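You operate a simulated robot arm through the tools that you are given. There is no shell and no other tool. Be economical: measure what you need, move in short steps, check, and stop when the job is done.

You run a simulated robot arm. Do the job below in one go: nothing can be reset, and whatever is moved stays where it is left.

TASK
Try cylinder 2 straight from the outlet that holds the black plug.
Fine: plug to the blue rail, yellow tube end from 2 A into that outlet; vent shut, air on till the rod is out, then air off and vented.

It is judged by the outcome, as a careful person would: the job done as asked, and still so three seconds after it is handed in. It fails if anything else is knocked over, pushed out of place, dropped, spilled or broken.

THE ROBOT
A 7-joint arm with a two-finger gripper, hanging from a carriage that runs on a rail from [0, 1.083] to [0, -1.797] (x, y) and turns from -309 to 378 degrees about z. Base frame: it is fixed where the carriage stands at the start and does not move with it; the origin is on the floor, on the carriage's upright axis, x ahead of it, y to its left, z up; the surface under the hand at the start is at about z = 0.88. Units: m, degrees, N and s.
With the tool pointing down near the work surface it reaches from about 0.1 to 0.5 m from the robot's upright axis, wherever it stands. Its first joint turns from -166.0 to 166.0 degrees. Places, roughly: blue rail [0.3, -0.1, 0.9]; blue tube end (2x2x6 cm) [0.5, -0.3, 0.9]; cylinder two [0.3, -0.7, 0.9]; cylinder two rod [0.3, -0.8, 0.9]; main gauge [0.5, 0, 1.4]; port two a [0.5, -0.3, 0.9]; red lever [0.5, 0.3, 1.2]; red tube end (2x2x6 cm) [0.5, -0.2, 0.9]; selector one [0.2, -0.3, 0.9]; selector three [0.2, -0.4, 0.9]; selector two [0.2, -0.3, 0.9]; yellow lever [0.5, -0.1, 1.2]; yellow tube end (2x2x6 cm) [0.5, -0.3, 0.9]. Payload 1.37 kg.
Tool frame: the origin (TCP) lies between the finger pads and is the grasp point; the fingertips stand 0.016 m ahead of it; z points along the fingers, y is the line along which they close. The gripper opens to 0.092 m. The gripper's body begins 0.074 m behind the TCP.
Orientation is told as [roll, pitch, yaw] about the base's x, y, z axes, in that order, counted from this pose: with the fingers straight down and closing along the base's y, the tool's x points along the base's -x, its y along +y and its z along -z.

THE INTERFACE
- The arm moves only by the tool apply_moves. Its argument "commands" is a list of rows, each a list of 6 numbers: the shift along the tool's x, y, z in cm, then the turn, a rotation vector about the tool's x, y, z in degrees. In form: [[tx, ty, tz, ax, ay, az], ...]. A call has 1 to 20 rows; each row shifts and turns the commanded pose from where the row before left it, along the tool's axes as they then stand. "claw" is the finger opening in cm, from 0 to 9.2, set as the call begins (left out, the last holds). Rows are played at 5 a second. More than 0.05 m and 8.6 degrees between two rows, or a gripper value outside its range, and nothing of the call is played. A pose out of reach is approached as far as the arm can. The call stops where the force on the tool passes 60 N (or 10 N more than at its start, if that is more) or the arm is blocked; 0.2 s more then pass. The fingers move at their own pace and stop on an object; they squeeze with about 26 N. The grip force told is the motor's: it shows also when the fingers shut on nothing. Time passes only in rows, and 0.2 s behind the last, so rows that do not move let the fingers close. It gives the time, the measured TCP pose, the force on the tool (base axes), the opening and the grip force at its end, in the units of the frame above (readings bear some noise), with the torque about the TCP (base axes, N m) and any sound that the robot's microphone picked up, and new pictures: "views" is both (left out), scene, wrist or none.
- Cameras (640 x 400 px; columns grow to the right, rows downward): "scene" is now at [0.2579, -0.0083, 1.726]; the picture's right is [-0.11, -0.99, 0.00], its down [-0.92, 0.10, -0.38] and it looks along [0.38, -0.04, -0.92] (base axes); focal length 251 px, centre (320, 200). "wrist" rides on the gripper at [0.071, 0.019, -0.111] in the tool frame; the picture's right is [-0.26, 0.97, 0.00], its down [-0.78, -0.21, -0.59] and it looks along [-0.57, -0.15, 0.81] (tool axes); focal length 280 px, centre (320, 200). There is no depth. A picture from a camera that has moved, and an enlarged one, comes with that camera's place and axes in the base frame and with its lens.
- raise_lower(by): slides the trunk up (or, below 0, down) by that many m; the arm and the scene camera ride with it, the base frame stays. It gives what a move gives, with no picture.
- drive_base(legs): drives the robot by 1 to 6 legs, each [ahead, left, turn to the left] in m, m and degrees, along the robot's own axes; the way and the turn of a leg run together, so that a leg with both is an arc; at most 1.5 m and 180 degrees a leg. The arm and the cameras ride along, it lands a little off, and it stops where it bumps. It keeps to its track: a leg is cut to what the track allows. It gives what a move gives, and a new picture of the scene camera.
- aim_head(pan, tilt): turns the head with the scene camera to pan (to the left, within 155 degrees either way) and tilt (down, from -29 to 69), counted from straight ahead of the robot. It gives what a move gives, and a new picture of the scene camera.
- zoom(camera, box): a new picture of the part [left, top, right, bottom] of that camera's present view, enlarged. It takes no simulated time.
- job_done(): hands the job in; it is judged then, once.

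Work in short steps. Places have to be worked out from the pictures, the camera data and where the tool is seen: move nearer, look again, correct. Check each grasp and each placing, and mend what went wrong. You have 120 turns and 260 pictures in all, those below and enlarged ones among them. Open the gripper and draw the arm clear of the work before you hand the job in, unless the task says otherwise; then end with one line.

The tools are called after "Request:" as a command line: name --pt "numbers of a row" for each row, then --argument value for the rest, lists and objects as JSON in quotes. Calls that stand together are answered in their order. apply_moves: Moves the arm, as the interface text tells. Its arguments: {"type":"object","properties":{"commands":{"type":"array","items":{"type":"array","items":{"type":"number"}}},"claw":{"type":"number"},"views":{"type":"string","enum":["both","scene","wrist","none"]}},"required":["commands"]} The other tools are called the same way: raise_lower (by) slides the trunk up or down; drive_base (legs) drives the base; aim_head (pan, tilt) turns the head that bears the scene camera; zoom (camera, box) takes an enlarged picture of a part of a camera's view; job_done () hands the job in.

At the start:

```text
clock: 0.0
tcp_pos: [0.3613, -0.052, 0.9995]
tcp_rot: [-0.1, 0.0, 0.0]
wrist_force: [-0.1, -0.5, -0.7]
moment: [-0.01, -0.02, 0.01]
gripper_width: 0.0917
finger_force: 0.1
trunk travel left (down, up): [-0.55, 0.11]
robot x, y, heading: [0.0015, -0.0028, -0.2]
head pan, tilt: [-6.5, 67.6]
```

scene: 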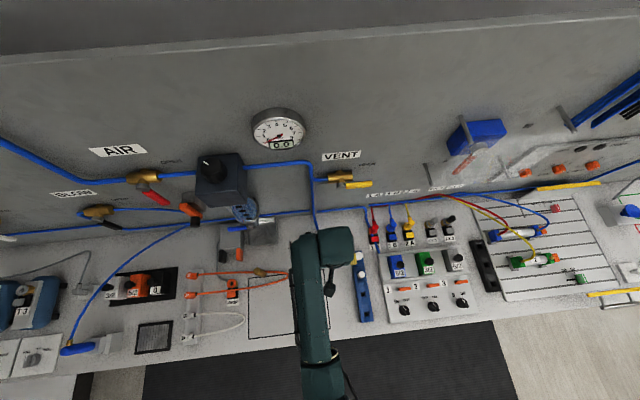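
wrist: 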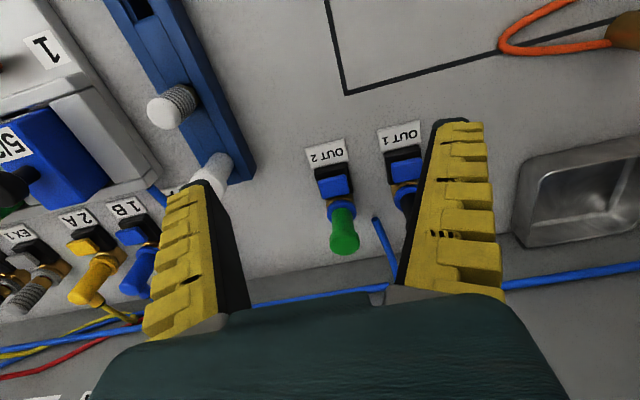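

I'll start by enlarging the work areas to see the labels, plugs and levers.

Request:
zoom --camera "scene" --box '[340, 180, 480, 330]'

Request:
zoom --camera "scene" --box '[80, 90, 400, 290]'

Request:
zoom --camera "scene" --box '[460, 170, 640, 310]'

Request:
zoom --camera "wrist" --box '[100, 60, 500, 310]'

```text
2.67 times, centred on (410, 255) of scene
camera zoom: at [0.2579, -0.0083, 1.726], right [-0.11, -0.99, 0.0], down [-0.92, 0.1, -0.38], along [0.38, -0.04, -0.92], focal length 669 px, centre (80, 53)
```

zoom: 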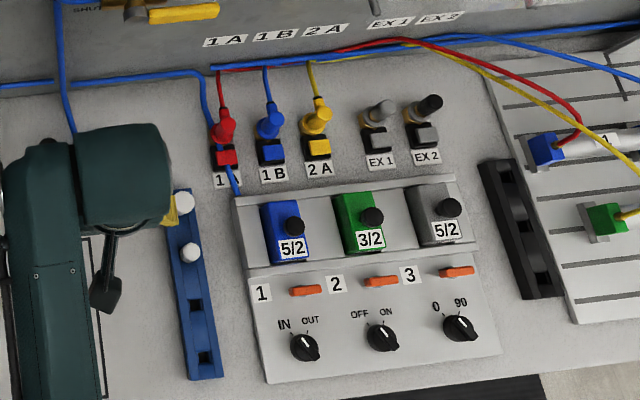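

```text
2.00 times, centred on (240, 190) of scene
camera zoom: at [0.2579, -0.0083, 1.726], right [-0.11, -0.99, 0.0], down [-0.92, 0.1, -0.38], along [0.38, -0.04, -0.92], focal length 502 px, centre (480, 220)
```

zoom: 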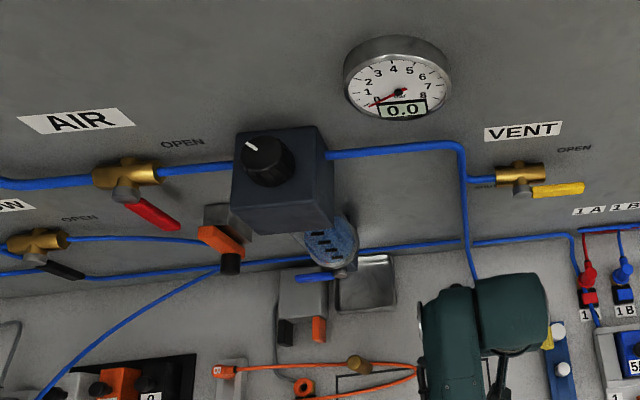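

```text
2.86 times, centred on (550, 240) of scene
camera zoom: at [0.2579, -0.0083, 1.726], right [-0.11, -0.99, 0.0], down [-0.92, 0.1, -0.38], along [0.38, -0.04, -0.92], focal length 717 px, centre (-337, 86)
```

zoom: 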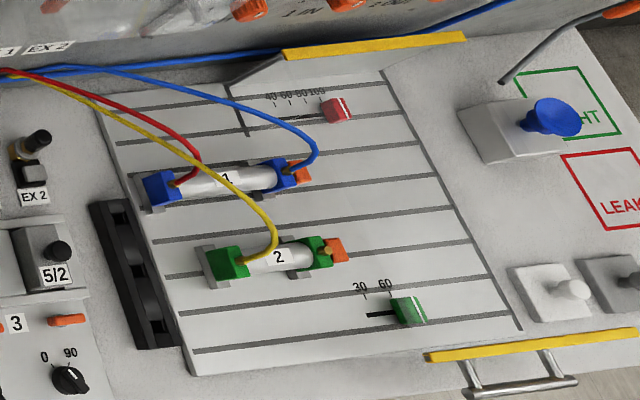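

```text
1.60 times, centred on (300, 185) of wrist
camera zoom: at [0.2904, -0.0321, 1.1101], right [0.26, 0.97, 0.0], down [0.78, -0.21, 0.59], along [0.57, -0.15, -0.81], focal length 449 px, centre (352, 224)
```

zoom: 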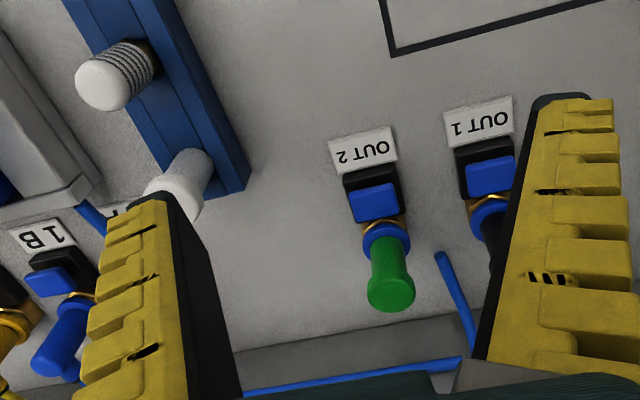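

The wrist view shows OUT 2 with a green plug; OUT 1 is partly hidden behind a finger. I'll raise the hand and move it back to see the outlets fully.

Request:
apply_moves --pt "0 2 -4 0 0 0" --pt "2 2 -4 0 0 0" --pt "4 1 0 0 0 0" --pt "3 0 0 0 0 0"

```text
clock: 1.0
tcp_pos: [0.2711, -0.0013, 1.0808]
tcp_rot: [0.0, 0.0, 0.1]
wrist_force: [0.4, -0.3, 0.5]
moment: [0.0, 0.05, 0.02]
gripper_width: 0.0918
finger_force: 0.1
trunk travel left (down, up): [-0.55, 0.11]
robot x, y, heading: [-0.0001, -0.0025, 0.1]
head pan, tilt: [-6.5, 67.6]
camera scene: at [0.2581, -0.0083, 1.726], right [-0.11, -0.99, 0.0], down [-0.92, 0.1, -0.38], along [0.38, -0.04, -0.92], focal length 251 px, centre (320, 200)
camera wrist: at [0.2006, 0.0187, 1.1905], right [0.26, 0.96, 0.0], down [0.78, -0.21, 0.59], along [0.57, -0.15, -0.81], focal length 280 px, centre (320, 200)
```

scene: 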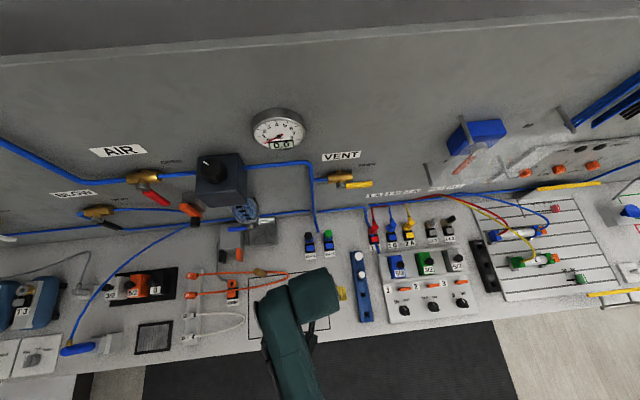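
wrist: 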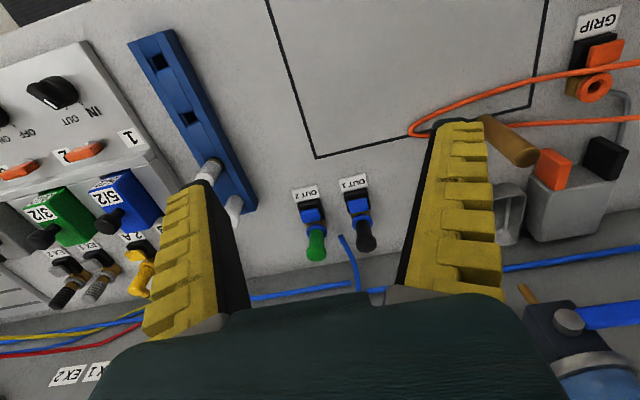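

Request:
zoom --camera "scene" --box '[290, 200, 480, 330]'

Request:
zoom --camera "wrist" --box '[220, 150, 440, 290]'

Request:
zoom --camera "scene" --box '[300, 140, 400, 230]'

Request:
zoom --camera "scene" --box '[90, 130, 210, 240]'

```text
3.08 times, centred on (385, 265) of scene
camera zoom: at [0.2581, -0.0083, 1.726], right [-0.11, -0.99, 0.0], down [-0.92, 0.1, -0.38], along [0.38, -0.04, -0.92], focal length 772 px, centre (120, 0)
```

zoom: 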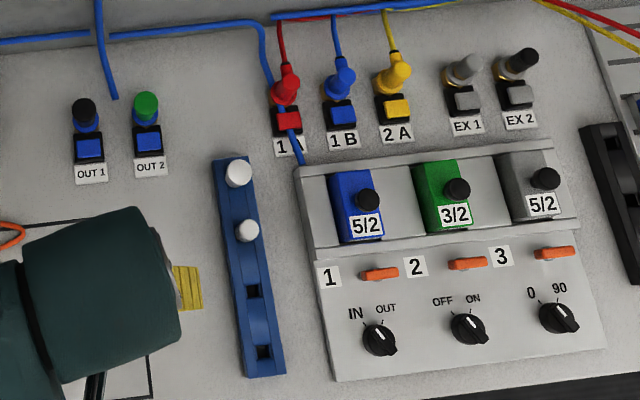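

```text
2.86 times, centred on (330, 220) of wrist
camera zoom: at [0.2006, 0.0187, 1.1905], right [0.26, 0.96, 0.0], down [0.78, -0.21, 0.59], along [0.57, -0.15, -0.81], focal length 801 px, centre (291, 143)
```

zoom: 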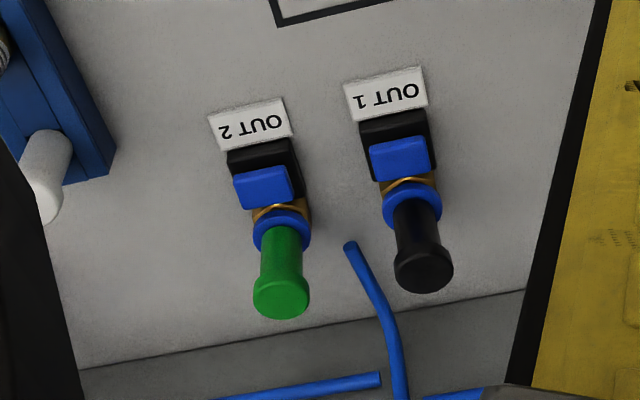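

```text
4.44 times, centred on (350, 185) of scene
camera zoom: at [0.2581, -0.0083, 1.726], right [-0.11, -0.99, 0.0], down [-0.92, 0.1, -0.38], along [0.38, -0.04, -0.92], focal length 1115 px, centre (187, 267)
```

zoom: 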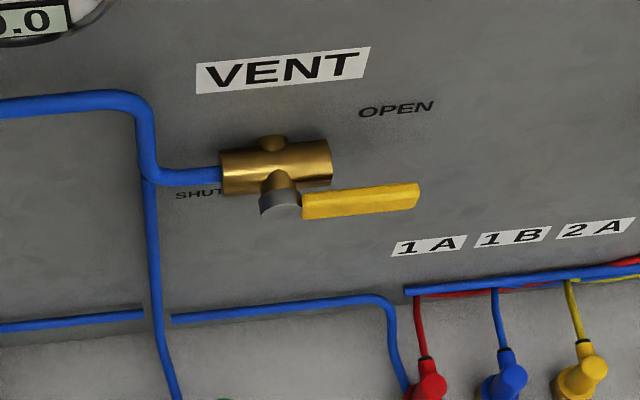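

```text
3.64 times, centred on (150, 185) of scene
camera zoom: at [0.2581, -0.0083, 1.726], right [-0.11, -0.99, 0.0], down [-0.92, 0.1, -0.38], along [0.38, -0.04, -0.92], focal length 912 px, centre (938, 254)
```

zoom: 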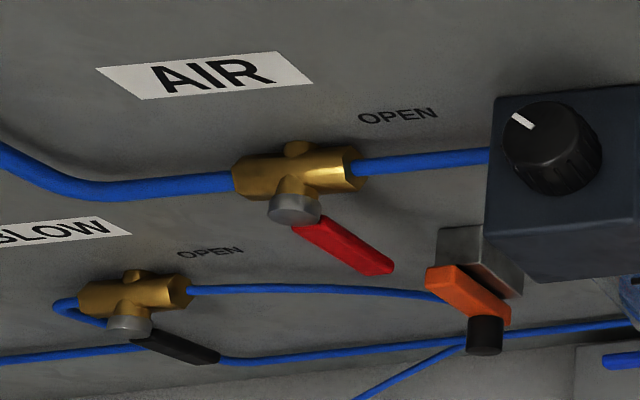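

AIR lever hangs straight down (shut) and VENT points along the pipe (open); black plug is in OUT 1, at about (0.467, 0.009, 0.93) and leaning ~28° toward the wall. Now a closer look at the blue rail.

Request:
apply_moves --pt "3.5 -3.5 0.5 0 0 0" --pt "3.5 -3.5 0.5 0 0 0" --pt "2 -3 0.5 0 0 0" --pt "2 -1.4 0.5 0 0 0" --pt "0 0 0 0 0 0"

Request:
zoom --camera "wrist" --box '[160, 60, 480, 260]'

Request:
zoom --camera "scene" --box '[300, 220, 480, 330]'

```text
clock: 2.2
tcp_pos: [0.1615, -0.1152, 1.0609]
tcp_rot: [-0.1, 0.0, -0.1]
wrist_force: [0.1, 1.3, 0.0]
moment: [0.05, 0.03, -0.01]
gripper_width: 0.0919
finger_force: 0.1
trunk travel left (down, up): [-0.55, 0.11]
robot x, y, heading: [0.0009, 0.0022, -0.1]
head pan, tilt: [-6.5, 67.6]
camera scene: at [0.2579, -0.0083, 1.726], right [-0.11, -0.99, 0.0], down [-0.92, 0.1, -0.38], along [0.38, -0.04, -0.92], focal length 251 px, centre (320, 200)
camera wrist: at [0.0898, -0.0962, 1.1701], right [0.26, 0.97, 0.0], down [0.78, -0.21, 0.59], along [0.57, -0.15, -0.81], focal length 280 px, centre (320, 200)
```

scene: 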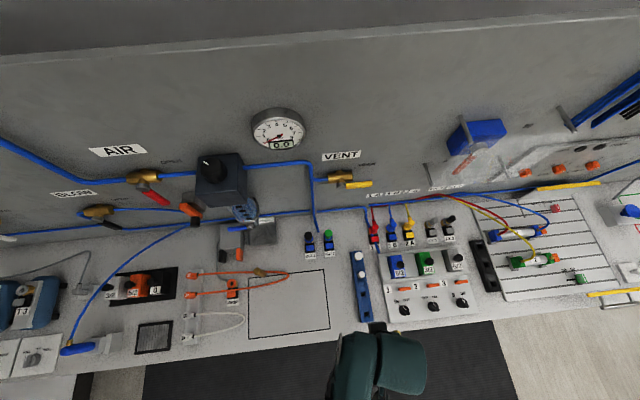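
wrist: 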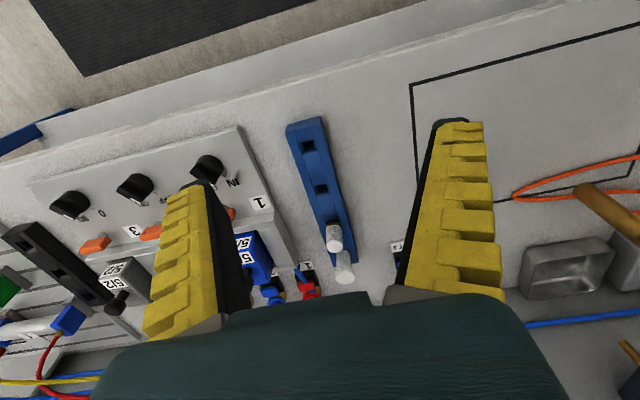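

```text
2.00 times, centred on (320, 160) of wrist
camera zoom: at [0.0898, -0.0962, 1.1701], right [0.26, 0.97, 0.0], down [0.78, -0.21, 0.59], along [0.57, -0.15, -0.81], focal length 561 px, centre (320, 280)
```

zoom: 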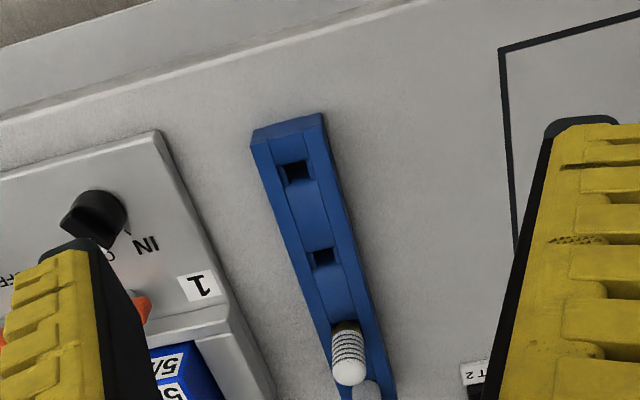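

```text
3.56 times, centred on (390, 275) of scene
camera zoom: at [0.2579, -0.0083, 1.726], right [-0.11, -0.99, 0.0], down [-0.92, 0.1, -0.38], along [0.38, -0.04, -0.92], focal length 892 px, centre (71, -67)
```

zoom: 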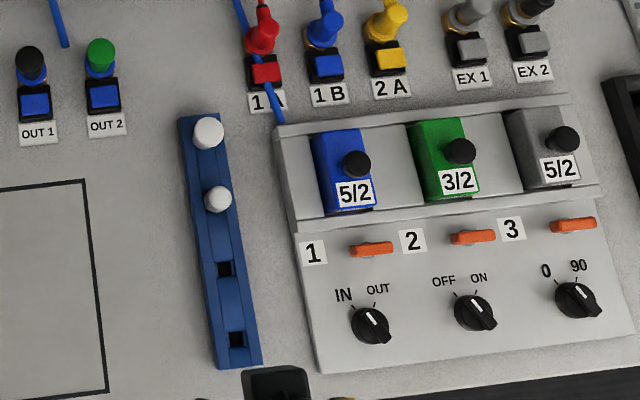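

Rail's free holes are at about (0.269, -0.141) and (0.213, -0.142), top z≈0.90, sockets vertical. I'll move over the black plug at OUT 1 with a part-open gripper.

Request:
apply_moves --pt "-3.75 1.55 0 0 0 0" --pt "-3.75 1.55 0 0 0 0" --pt "-3.75 1.55 0 0 0 0" --pt "-3.75 1.55 0 0 0 0" --pt "-3.75 1.55 1 0 0 0" --pt "-3.75 1.55 1 0 0 0" --pt "-3.75 1.55 1 0 0 0" --pt "-3.75 1.55 1 0 0 0" --pt "0 0 1.5 0 0 0" --pt "0 0 0 0 0 0" --claw 4.6

Request:
zoom --camera "wrist" --box '[180, 100, 500, 300]'

Request:
zoom --camera "scene" --box '[260, 200, 380, 275]'

```text
clock: 4.4
tcp_pos: [0.4623, 0.0092, 1.0054]
tcp_rot: [-0.1, 0.0, -0.1]
wrist_force: [-0.7, -0.2, 0.3]
moment: [0.01, -0.03, 0.0]
gripper_width: 0.0493
finger_force: 2.3
trunk travel left (down, up): [-0.55, 0.11]
robot x, y, heading: [0.0029, 0.0001, 0.1]
head pan, tilt: [-6.5, 67.6]
camera scene: at [0.2579, -0.0083, 1.7259], right [-0.11, -0.99, 0.0], down [-0.92, 0.1, -0.38], along [0.38, -0.04, -0.92], focal length 251 px, centre (320, 200)
camera wrist: at [0.3907, 0.0288, 1.1158], right [0.26, 0.97, 0.0], down [0.78, -0.21, 0.59], along [0.57, -0.15, -0.81], focal length 280 px, centre (320, 200)
```

scene: 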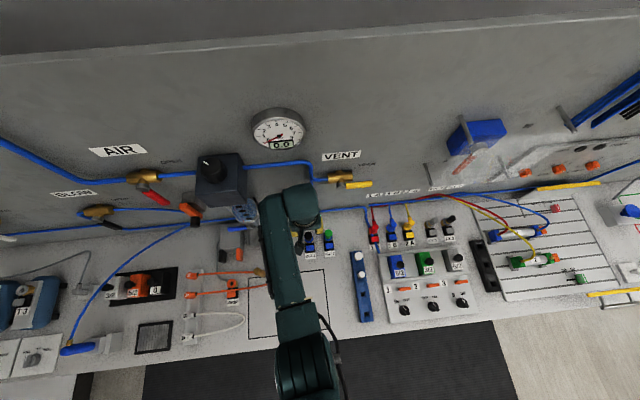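
wrist: 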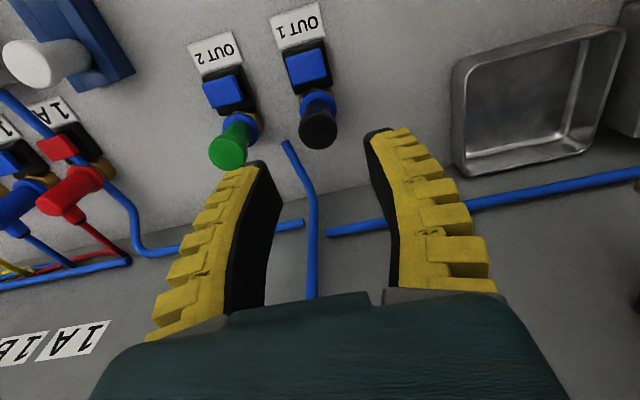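

```text
2.00 times, centred on (340, 200) of wrist
camera zoom: at [0.3907, 0.0288, 1.1158], right [0.26, 0.97, 0.0], down [0.78, -0.21, 0.59], along [0.57, -0.15, -0.81], focal length 561 px, centre (280, 200)
```

zoom: 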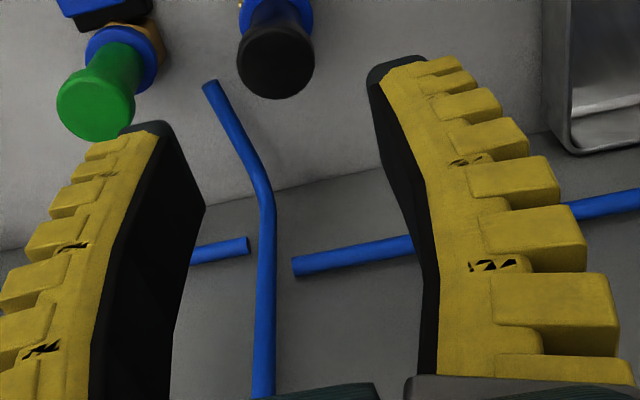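

```text
5.33 times, centred on (320, 238) of scene
camera zoom: at [0.2579, -0.0083, 1.7259], right [-0.11, -0.99, 0.0], down [-0.92, 0.1, -0.38], along [0.38, -0.04, -0.92], focal length 1338 px, centre (320, 0)
```

zoom: 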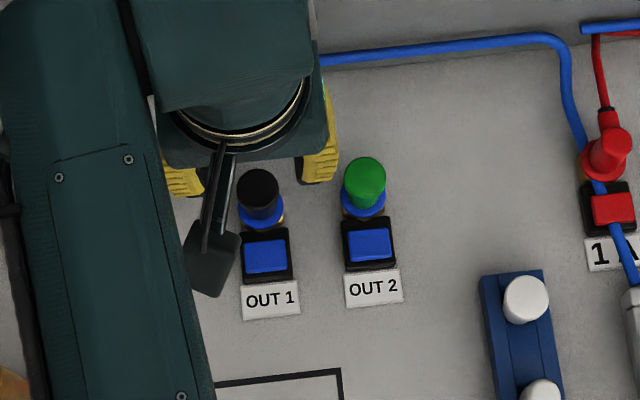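

The black plug's head sits around (0.464, 0.0075, 0.928), nearly under the tool. Descending straddling it, watching force.

Request:
apply_moves --pt "0 -0.15 2.5 0 0 0" --pt "0 0 2.5 0 0 0" --pt "0 0 2 0 0 0" --pt "0 0 1 0 0 0" --pt "0 0 0 0 0 0"

Request:
zoom --camera "wrist" --box '[180, 60, 500, 260]'

```text
clock: 5.6
tcp_pos: [0.4626, 0.007, 0.9254]
tcp_rot: [0.1, 0.1, 0.0]
wrist_force: [0.3, 0.2, -0.9]
moment: [0.0, -0.03, -0.03]
gripper_width: 0.0491
finger_force: 2.1
trunk travel left (down, up): [-0.55, 0.11]
robot x, y, heading: [0.0005, -0.0023, 0.2]
head pan, tilt: [-6.5, 67.6]
camera scene: at [0.2579, -0.0083, 1.726], right [-0.11, -0.99, 0.0], down [-0.92, 0.1, -0.38], along [0.38, -0.04, -0.92], focal length 251 px, centre (320, 200)
camera wrist: at [0.3902, 0.0269, 1.0349], right [0.26, 0.97, 0.0], down [0.78, -0.21, 0.59], along [0.57, -0.15, -0.81], focal length 280 px, centre (320, 200)
```

scene: 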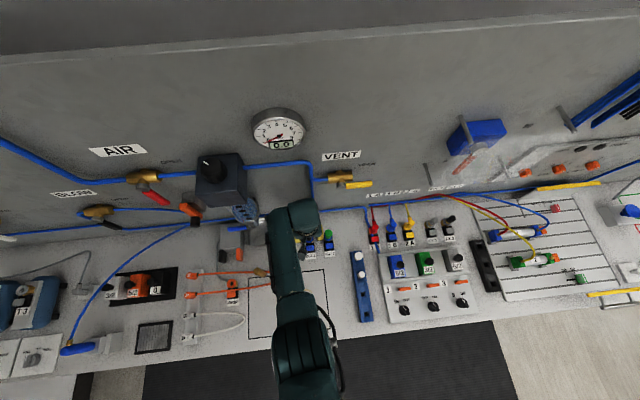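
wrist: 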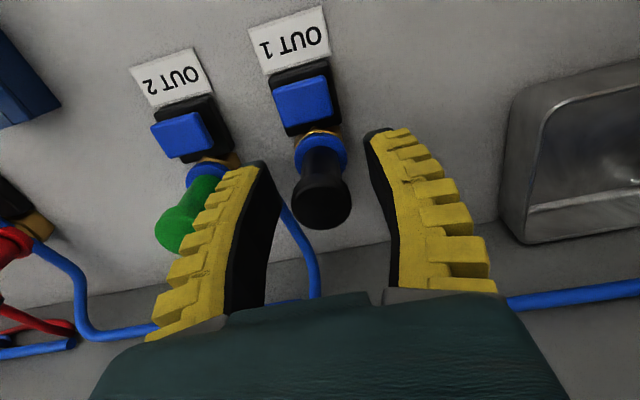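

```text
2.00 times, centred on (340, 160) of wrist
camera zoom: at [0.3902, 0.0269, 1.0349], right [0.26, 0.97, 0.0], down [0.78, -0.21, 0.59], along [0.57, -0.15, -0.81], focal length 561 px, centre (280, 280)
```

zoom: 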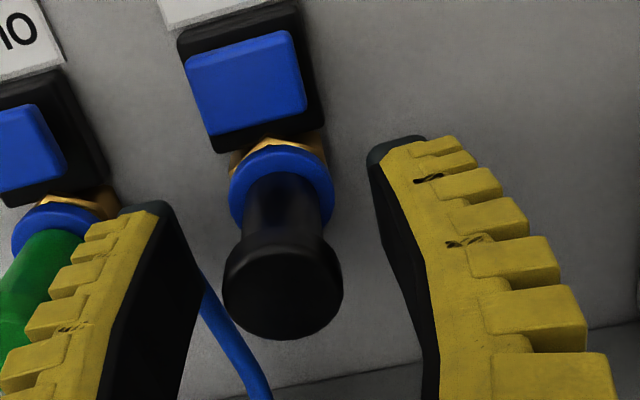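

Head centre at about (0.4634, 0.0085, 0.931), between the pads. Closing on it.

Request:
apply_moves --pt "0 0.15 0.1 0 0 0" --pt "0 0 0 0 0 0" --pt "0 0 0 0 0 0" --pt "0 0 0 0 0 0" --claw 0 --views "wrist"

```text
clock: 6.6
tcp_pos: [0.461, 0.0092, 0.9237]
tcp_rot: [0.1, 0.1, 0.0]
wrist_force: [-3.4, -0.5, 1.7]
moment: [-0.02, 0.07, 0.01]
gripper_width: 0.0118
finger_force: 25.8
trunk travel left (down, up): [-0.55, 0.11]
robot x, y, heading: [-0.0029, 0.0007, -0.1]
head pan, tilt: [-6.5, 67.6]
camera wrist: at [0.3895, 0.0281, 1.0339], right [0.26, 0.97, 0.0], down [0.78, -0.21, 0.59], along [0.57, -0.15, -0.81], focal length 280 px, centre (320, 200)
```

wrist: 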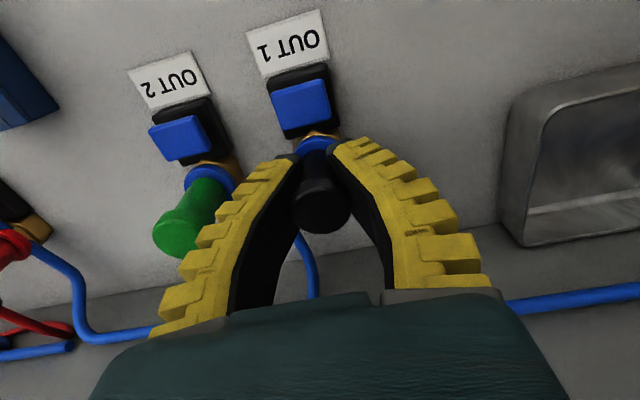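

Gripped (1.2 cm). Pulling along the plug's axis, up and slightly toward the wall, in small steps.

Request:
apply_moves --pt "-0.23 0 -0.44 0 0 0" --pt "-0.23 0 -0.44 0 0 0" --pt "-0.23 0 -0.44 0 0 0" --pt "-0.23 0 -0.44 0 0 0" --pt "0 0 0 0 0 0" --views "wrist"

```text
clock: 7.8
tcp_pos: [0.4663, 0.0087, 0.9397]
tcp_rot: [0.0, 0.4, 0.0]
wrist_force: [-12.3, -0.3, -12.2]
moment: [-0.01, 0.38, 0.04]
gripper_width: 0.006
finger_force: 26.3
trunk travel left (down, up): [-0.55, 0.11]
robot x, y, heading: [0.0011, -0.0011, -0.3]
head pan, tilt: [-6.5, 67.6]
camera wrist: at [0.3956, 0.0279, 1.0498], right [0.26, 0.96, 0.0], down [0.78, -0.21, 0.58], along [0.56, -0.15, -0.81], focal length 280 px, centre (320, 200)
```

wrist: 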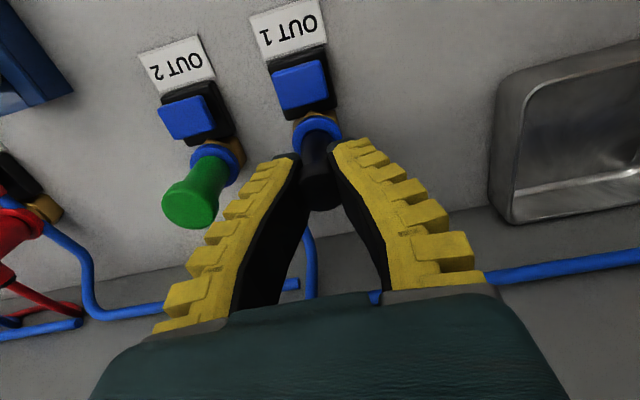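

The pads seem to have slid upward while the plug stayed. Let me look closely at the fitting.

Request:
zoom --camera "wrist" --box '[220, 50, 420, 230]'

Request:
zoom --camera "scene" --box '[270, 210, 360, 270]'

```text
2.22 times, centred on (320, 140) of wrist
camera zoom: at [0.3956, 0.0279, 1.0498], right [0.26, 0.96, 0.0], down [0.78, -0.21, 0.58], along [0.56, -0.15, -0.81], focal length 623 px, centre (320, 333)
```

zoom: 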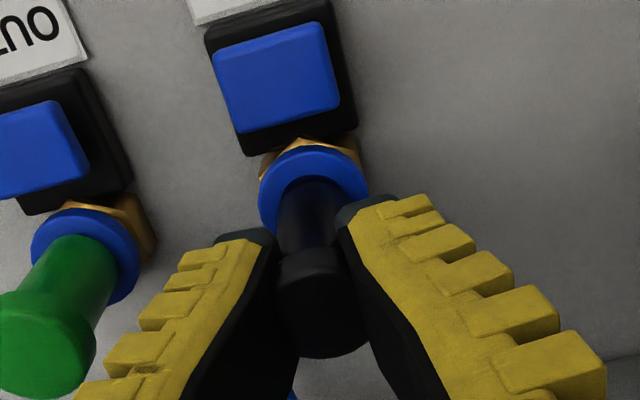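

```text
6.67 times, centred on (315, 240) of scene
camera zoom: at [0.2566, -0.0083, 1.7253], right [-0.11, -0.99, 0.0], down [-0.92, 0.1, -0.38], along [0.38, -0.04, -0.93], focal length 1672 px, centre (353, -67)
```

zoom: 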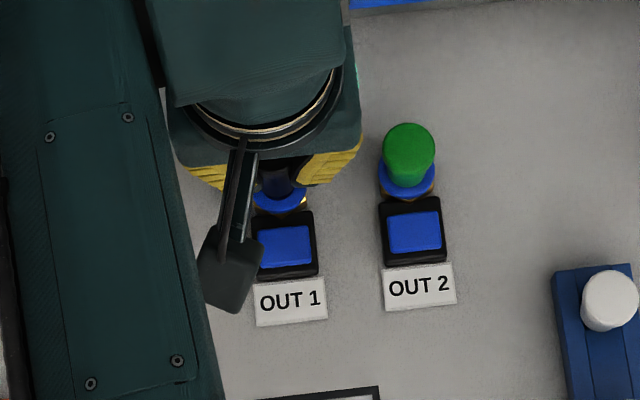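

Plug didn't budge; the blue tile beside it looks like a release button. I'll let go, rise, close the fingers, and press that button gently.

Request:
apply_moves --pt "0 0 0 0 0 0" --pt "0 0 0 0 0 0" --pt "0 0 -3 0 0 0" --pt "1 0 -3 0 0 0" --claw 4.6 --views "wrist"

Request:
apply_moves --pt "2.0 -0.1 0 0 0 0" --pt "0 0 0 0 0 0" --pt "0 0 3 0 0 0" --pt "0 0 2 0 0 0" --pt "0 0 0 0 0 0" --claw 0

```text
clock: 8.8
tcp_pos: [0.4612, 0.0078, 1.0017]
tcp_rot: [0.0, 0.1, 0.0]
wrist_force: [0.4, 0.4, 0.1]
moment: [0.03, 0.01, 0.02]
gripper_width: 0.0486
finger_force: 2.2
trunk travel left (down, up): [-0.55, 0.11]
robot x, y, heading: [-0.0027, -0.0009, 0.1]
head pan, tilt: [-6.5, 67.6]
camera wrist: at [0.3899, 0.0273, 1.1121], right [0.26, 0.96, 0.0], down [0.78, -0.21, 0.59], along [0.57, -0.15, -0.81], focal length 280 px, centre (320, 200)
```

wrist: 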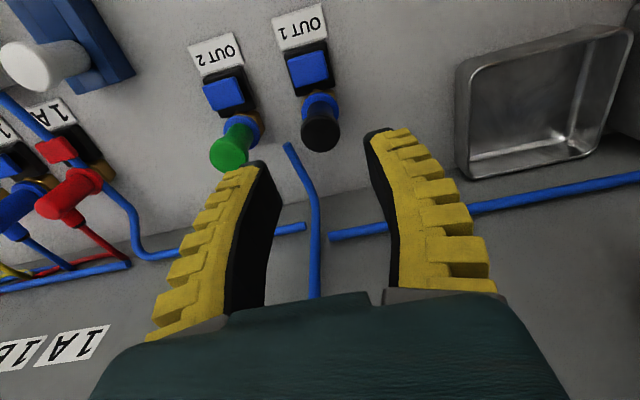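

```text
clock: 10.0
tcp_pos: [0.4406, 0.0076, 0.9519]
tcp_rot: [0.0, 0.1, 0.1]
wrist_force: [0.0, -0.2, -0.4]
moment: [0.0, 0.04, 0.0]
gripper_width: 0.0057
finger_force: 26.2
trunk travel left (down, up): [-0.55, 0.11]
robot x, y, heading: [-0.0018, -0.0005, -0.2]
head pan, tilt: [-6.5, 67.6]
camera scene: at [0.2581, -0.0083, 1.7261], right [-0.11, -0.99, 0.0], down [-0.92, 0.1, -0.38], along [0.38, -0.04, -0.92], focal length 251 px, centre (320, 200)
camera wrist: at [0.3691, 0.0266, 1.0614], right [0.26, 0.97, 0.0], down [0.78, -0.21, 0.59], along [0.57, -0.15, -0.81], focal length 280 px, centre (320, 200)
```

scene: 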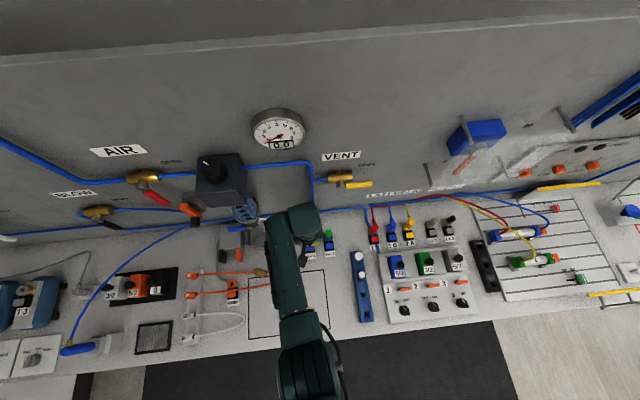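
wrist: 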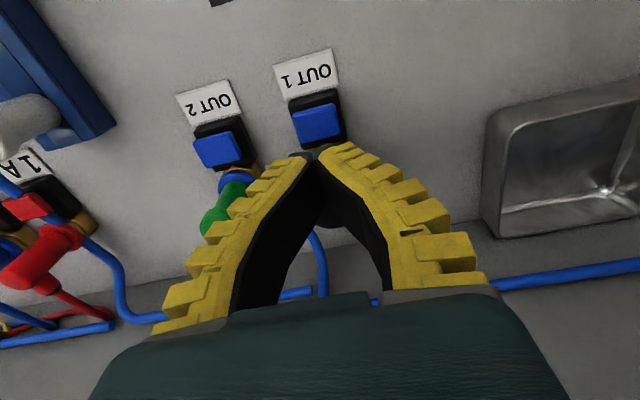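

Moving over the blue button at about x=0.425 and lowering in small steps, monitoring force.

Request:
apply_moves --pt "1.65 0.05 0 0 0 0" --pt "0 0 1 0 0 0" --pt "0 0 0.8 0 0 0" --pt "0 0 0.4 0 0 0" --pt "0 0 0 0 0 0" --views "wrist"

Request:
zoom --camera "wrist" --box '[200, 40, 440, 200]'

```text
clock: 11.2
tcp_pos: [0.4244, 0.0074, 0.9301]
tcp_rot: [0.0, 0.1, 0.0]
wrist_force: [-0.7, -0.4, -0.3]
moment: [0.01, -0.04, 0.0]
gripper_width: 0.0
finger_force: 26.1
trunk travel left (down, up): [-0.55, 0.11]
robot x, y, heading: [0.001, 0.0025, -0.1]
head pan, tilt: [-6.5, 67.6]
camera wrist: at [0.3531, 0.0277, 1.04], right [0.26, 0.97, 0.0], down [0.78, -0.21, 0.59], along [0.57, -0.15, -0.81], focal length 280 px, centre (320, 200)
```

wrist: 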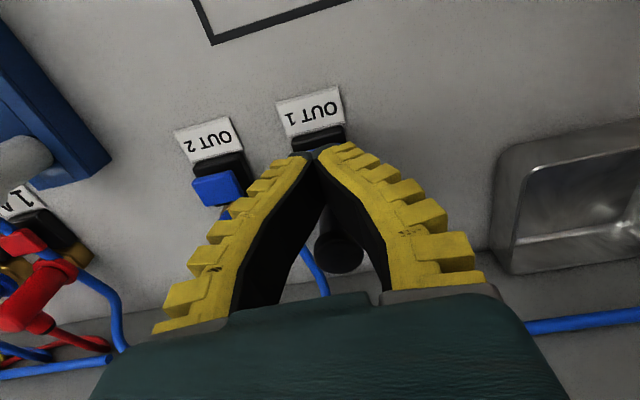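

```text
2.50 times, centred on (320, 120) of wrist
camera zoom: at [0.3531, 0.0277, 1.04], right [0.26, 0.97, 0.0], down [0.78, -0.21, 0.59], along [0.57, -0.15, -0.81], focal length 701 px, centre (320, 400)
```

zoom: 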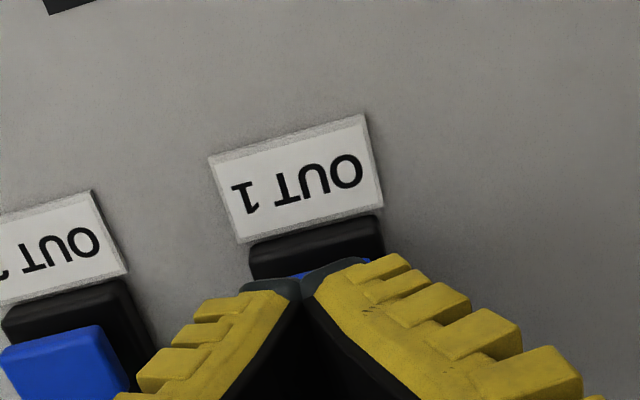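

Fingertips are over the button; pressing down in 2–3 mm steps.

Request:
apply_moves --pt "0 0 0.3 0 0 0" --pt "0 0 0.3 0 0 0" --pt "0 0 0 0 0 0" --views "none"

Request:
apply_moves --pt "0 0 0.3 0 0 0" --pt "0 0 0 0 0 0" --views "none"

Request:
apply_moves --pt "0 0 0.3 0 0 0" --pt "0 0 0 0 0 0" --views "wrist"

```text
clock: 12.0
tcp_pos: [0.4255, 0.0081, 0.9241]
tcp_rot: [0.0, 0.0, 0.0]
wrist_force: [0.1, -0.3, 0.4]
moment: [0.01, -0.02, 0.0]
gripper_width: 0.0003
finger_force: 25.7
trunk travel left (down, up): [-0.55, 0.11]
robot x, y, heading: [0.0026, 0.0001, -0.0]
head pan, tilt: [-6.5, 67.6]
```

```text
clock: 12.6
tcp_pos: [0.4239, 0.007, 0.9211]
tcp_rot: [0.0, 0.1, 0.0]
wrist_force: [-0.7, 0.3, -0.2]
moment: [0.02, 0.01, 0.03]
gripper_width: 0.0
finger_force: 25.8
trunk travel left (down, up): [-0.55, 0.11]
robot x, y, heading: [-0.0001, -0.0014, 0.1]
head pan, tilt: [-6.5, 67.6]
```

```text
clock: 13.2
tcp_pos: [0.4242, 0.0074, 0.9177]
tcp_rot: [0.1, 0.0, 0.0]
wrist_force: [0.6, -0.5, 0.2]
moment: [0.01, 0.0, 0.02]
gripper_width: 0.0
finger_force: 25.8
trunk travel left (down, up): [-0.55, 0.11]
robot x, y, heading: [0.003, 0.0012, 0.1]
head pan, tilt: [-6.5, 67.6]
camera wrist: at [0.3532, 0.0273, 1.0277], right [0.26, 0.97, 0.0], down [0.78, -0.21, 0.59], along [0.57, -0.15, -0.81], focal length 280 px, centre (320, 200)
```

wrist: 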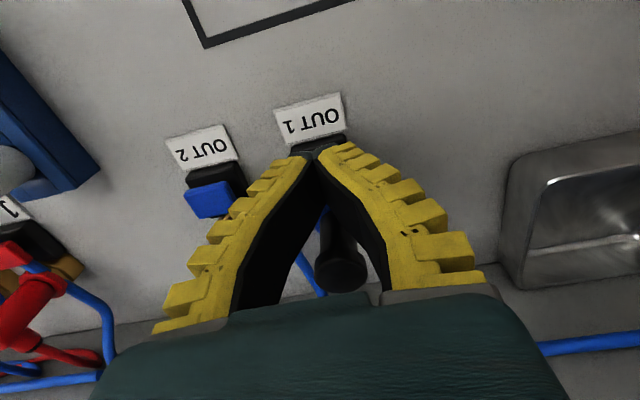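

No contact yet at tip z≈0.902; continuing down.

Request:
apply_moves --pt "0 0 0.2 0 0 0" --pt "0 0 0.2 0 0 0" --pt "0 0 0 0 0 0" --views "none"

Request:
apply_moves --pt "0 0 0.2 0 0 0" --pt "0 0 0 0 0 0" --views "none"

Request:
apply_moves --pt "0 0 0.2 0 0 0" --pt "0 0 0 0 0 0" --views "none"

```text
clock: 14.0
tcp_pos: [0.425, 0.0079, 0.9142]
tcp_rot: [-0.1, 0.0, -0.1]
wrist_force: [0.5, -0.2, 2.2]
moment: [-0.03, 0.0, 0.0]
gripper_width: 0.0059
finger_force: 27.6
trunk travel left (down, up): [-0.55, 0.11]
robot x, y, heading: [-0.0004, 0.0021, 0.0]
head pan, tilt: [-6.5, 67.6]
heard: click
```

```text
clock: 14.6
tcp_pos: [0.4246, 0.0082, 0.9127]
tcp_rot: [0.0, 0.0, 0.0]
wrist_force: [0.7, 0.8, 2.3]
moment: [0.01, -0.04, 0.0]
gripper_width: 0.006
finger_force: 28.2
trunk travel left (down, up): [-0.55, 0.11]
robot x, y, heading: [-0.0009, 0.001, 0.0]
head pan, tilt: [-6.5, 67.6]
```

```text
clock: 15.2
tcp_pos: [0.4253, 0.0073, 0.9112]
tcp_rot: [0.0, -0.1, 0.1]
wrist_force: [-0.6, 0.5, 7.3]
moment: [-0.01, -0.01, 0.03]
gripper_width: 0.006
finger_force: 27.8
trunk travel left (down, up): [-0.55, 0.11]
robot x, y, heading: [0.001, 0.0007, -0.2]
head pan, tilt: [-6.5, 67.6]
```

A click was heard: the button moves and releases. I'll rise and look at the plug.

Request:
apply_moves --pt "0 0 -3 0 0 0" --pt "0 0 -4 0 0 0" --pt "0 0 0 0 0 0" --claw 4.6 --views "wrist"

Request:
zoom --camera "wrist" --box '[200, 60, 440, 220]'

```text
clock: 16.0
tcp_pos: [0.424, 0.0071, 0.9795]
tcp_rot: [0.0, 0.0, 0.0]
wrist_force: [0.2, -0.5, -0.2]
moment: [0.02, 0.0, -0.01]
gripper_width: 0.0493
finger_force: 2.0
trunk travel left (down, up): [-0.55, 0.11]
robot x, y, heading: [-0.0049, -0.0003, -0.1]
head pan, tilt: [-6.5, 67.6]
camera wrist: at [0.3531, 0.0272, 1.0905], right [0.26, 0.96, 0.0], down [0.78, -0.21, 0.59], along [0.57, -0.15, -0.81], focal length 280 px, centre (320, 200)
```

wrist: 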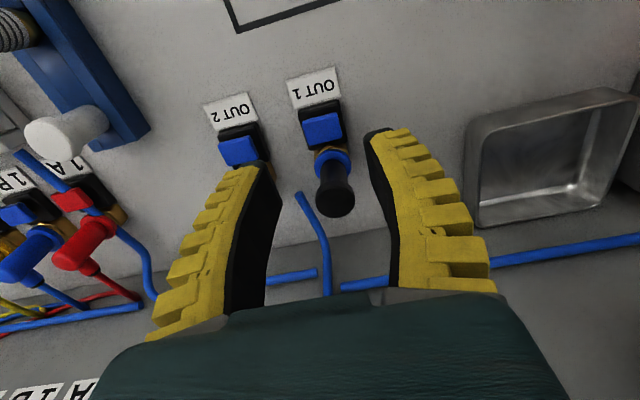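

```text
2.50 times, centred on (320, 140) of wrist
camera zoom: at [0.3531, 0.0272, 1.0905], right [0.26, 0.96, 0.0], down [0.78, -0.21, 0.59], along [0.57, -0.15, -0.81], focal length 701 px, centre (320, 350)
```

zoom: 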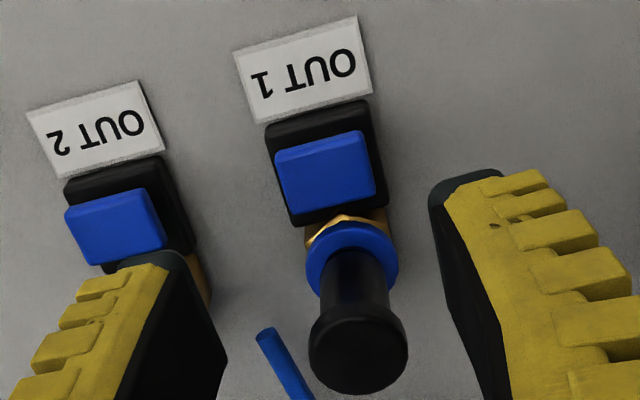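

The plug looks perhaps slightly raised. Re-grasp it and pull again.

Request:
apply_moves --pt "-3.7 0.1 0 0 0 0" --pt "0 0 3 0 0 0" --pt "0 0 2.6 0 0 0" --pt "0 0 0 0 0 0" --views "none"

Request:
apply_moves --pt "0 0 0 0 0 0" --pt "0 0 0 0 0 0" --pt "0 0 0 0 0 0" --pt "0 0 0 0 0 0" --claw 0 --views "none"

Request:
apply_moves --pt "-0.23 0 -0.44 0 0 0" --pt "-0.23 0 -0.44 0 0 0" --pt "-0.23 0 -0.44 0 0 0" --pt "-0.23 0 -0.44 0 0 0" --pt "0 0 0 0 0 0" --views "wrist"

```text
clock: 17.0
tcp_pos: [0.4614, 0.0105, 0.9231]
tcp_rot: [0.0, 0.0, 0.0]
wrist_force: [0.1, -0.1, 0.6]
moment: [0.0, -0.03, 0.01]
gripper_width: 0.0493
finger_force: 2.4
trunk travel left (down, up): [-0.55, 0.11]
robot x, y, heading: [-0.0049, -0.0005, 0.1]
head pan, tilt: [-6.5, 67.6]
```

```text
clock: 18.0
tcp_pos: [0.4613, 0.01, 0.9234]
tcp_rot: [0.0, 0.0, 0.0]
wrist_force: [0.0, -0.5, -0.3]
moment: [-0.02, -0.02, 0.03]
gripper_width: 0.0127
finger_force: 25.9
trunk travel left (down, up): [-0.55, 0.11]
robot x, y, heading: [-0.0012, 0.0018, 0.4]
head pan, tilt: [-6.5, 67.6]
```

```text
clock: 19.2
tcp_pos: [0.4693, 0.0088, 0.9422]
tcp_rot: [0.1, -0.1, 0.0]
wrist_force: [-0.2, 0.1, -0.1]
moment: [-0.01, 0.01, -0.01]
gripper_width: 0.0123
finger_force: 26.0
trunk travel left (down, up): [-0.55, 0.11]
robot x, y, heading: [0.0016, 0.0011, -0.1]
head pan, tilt: [-6.5, 67.6]
camera wrist: at [0.3998, 0.0289, 1.0519], right [0.26, 0.97, 0.0], down [0.78, -0.21, 0.59], along [0.57, -0.15, -0.81], focal length 280 px, centre (320, 200)
```

wrist: 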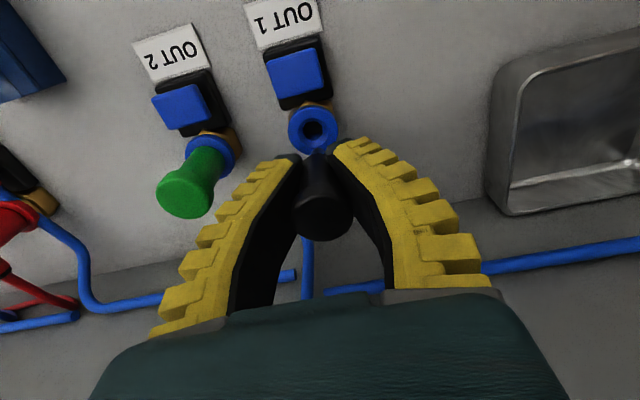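

The plug is out and held. Drawing it clear upward and then inspecting how it hangs in the fingers.

Request:
apply_moves --pt "-0.6 0 -1.2 0 0 0" --pt "-0.5 0 -2 0 0 0" --pt "1 0 -4 0 0 0" --pt "4 0 -3 0 0 0" --pt "4 0 0 0 0 0" --pt "4 0 0 0 0 0" --pt "0 0 0 0 0 0"

Request:
zoom --camera "wrist" --box '[220, 80, 420, 260]'

Request:
zoom --camera "scene" --box '[260, 200, 380, 290]'

```text
clock: 20.8
tcp_pos: [0.3513, 0.0081, 1.0419]
tcp_rot: [0.0, -0.1, 0.0]
wrist_force: [0.4, -0.2, -1.0]
moment: [0.02, -0.01, 0.01]
gripper_width: 0.012
finger_force: 25.8
trunk travel left (down, up): [-0.55, 0.11]
robot x, y, heading: [0.0002, -0.0033, -0.0]
head pan, tilt: [-6.5, 67.6]
camera scene: at [0.2578, -0.0083, 1.7259], right [-0.11, -0.99, 0.0], down [-0.92, 0.1, -0.38], along [0.38, -0.04, -0.92], focal length 251 px, centre (320, 200)
camera wrist: at [0.2796, 0.0291, 1.1521], right [0.26, 0.97, 0.0], down [0.78, -0.21, 0.59], along [0.57, -0.15, -0.81], focal length 280 px, centre (320, 200)
```

scene: 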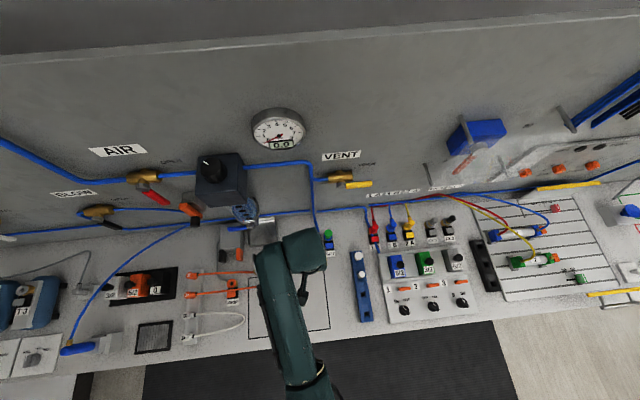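
wrist: 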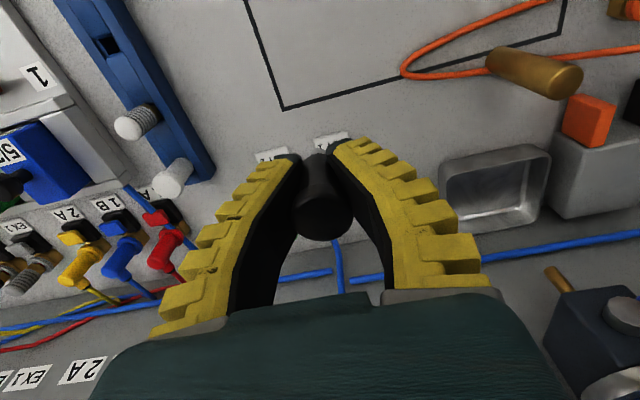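

```text
2.22 times, centred on (320, 170) of wrist
camera zoom: at [0.2796, 0.0291, 1.1521], right [0.26, 0.97, 0.0], down [0.78, -0.21, 0.59], along [0.57, -0.15, -0.81], focal length 623 px, centre (320, 267)
```

zoom: 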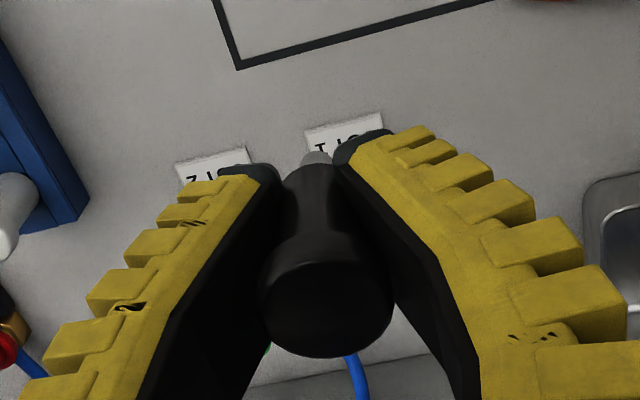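

```text
4.44 times, centred on (320, 245) of scene
camera zoom: at [0.2578, -0.0083, 1.7259], right [-0.11, -0.99, 0.0], down [-0.92, 0.1, -0.38], along [0.38, -0.04, -0.92], focal length 1115 px, centre (320, 0)
```

zoom: 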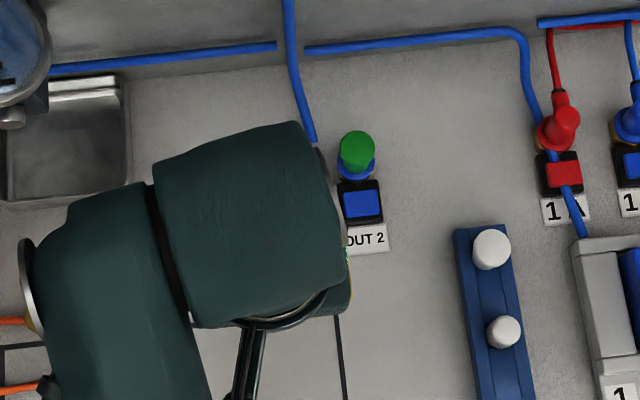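

The plug is held, still leaning ~28° to the fingers, stem ~3 cm below the TCP. I'll move above rail hole 3 and tilt the tool −28° about y so the plug hangs vertical.

Request:
apply_moves --pt "2.15 -3.75 0 0 0 0" --pt "2.15 -3.75 0 0 0 0" --pt "2.15 -3.75 1 0 0 0" --pt "2.15 -3.75 1 0 0 0" --pt "0 0 0 0 -7 0" --pt "0 0 0 0 -7 0" --pt "0 0 0 0 -7 0" --pt "0 0 0 0 -7 0" --pt "0 0 0 0 0 0" --pt "0 0 0 0 0 0"

Request:
zoom --camera "wrist" --box '[220, 50, 460, 250]'

Request:
zoom --camera "scene" --box '[320, 240, 420, 330]'

```text
clock: 23.0
tcp_pos: [0.2663, -0.1414, 1.0219]
tcp_rot: [0.0, -28.0, 0.0]
wrist_force: [-0.3, -1.2, -0.3]
moment: [-0.03, -0.01, -0.02]
gripper_width: 0.0118
finger_force: 25.6
trunk travel left (down, up): [-0.55, 0.11]
robot x, y, heading: [-0.0002, 0.0047, -0.1]
head pan, tilt: [-6.5, 67.6]
camera scene: at [0.2579, -0.0083, 1.726], right [-0.11, -0.99, 0.0], down [-0.92, 0.1, -0.38], along [0.38, -0.04, -0.92], focal length 251 px, centre (320, 200)
camera wrist: at [0.1505, -0.1217, 1.0868], right [0.23, 0.97, 0.12], down [0.41, -0.21, 0.89], along [0.88, -0.15, -0.45], focal length 280 px, centre (320, 200)
```

scene: 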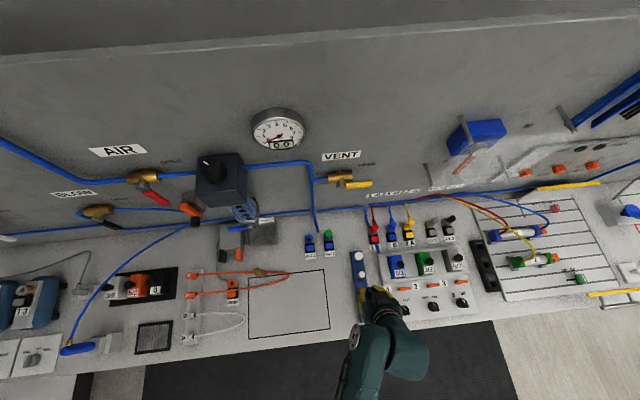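
wrist: 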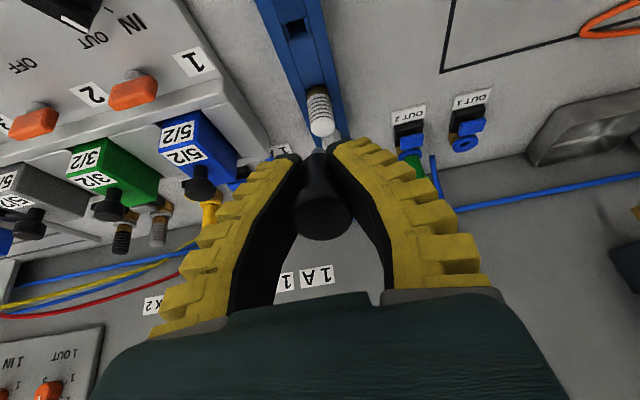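

```text
2.00 times, centred on (340, 150) of wrist
camera zoom: at [0.1505, -0.1217, 1.0868], right [0.23, 0.97, 0.12], down [0.41, -0.21, 0.89], along [0.88, -0.15, -0.45], focal length 561 px, centre (280, 300)
```

zoom: 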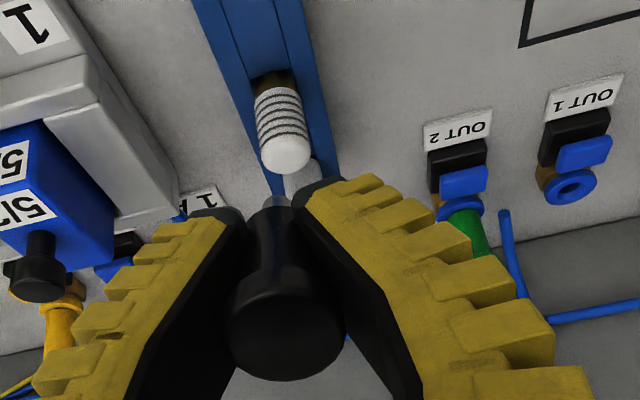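

```text
4.44 times, centred on (370, 285) of scene
camera zoom: at [0.2579, -0.0083, 1.726], right [-0.11, -0.99, 0.0], down [-0.92, 0.1, -0.38], along [0.38, -0.04, -0.92], focal length 1115 px, centre (98, -178)
```

zoom: 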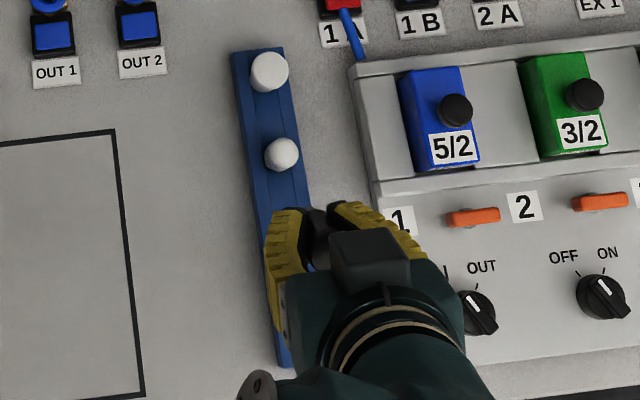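

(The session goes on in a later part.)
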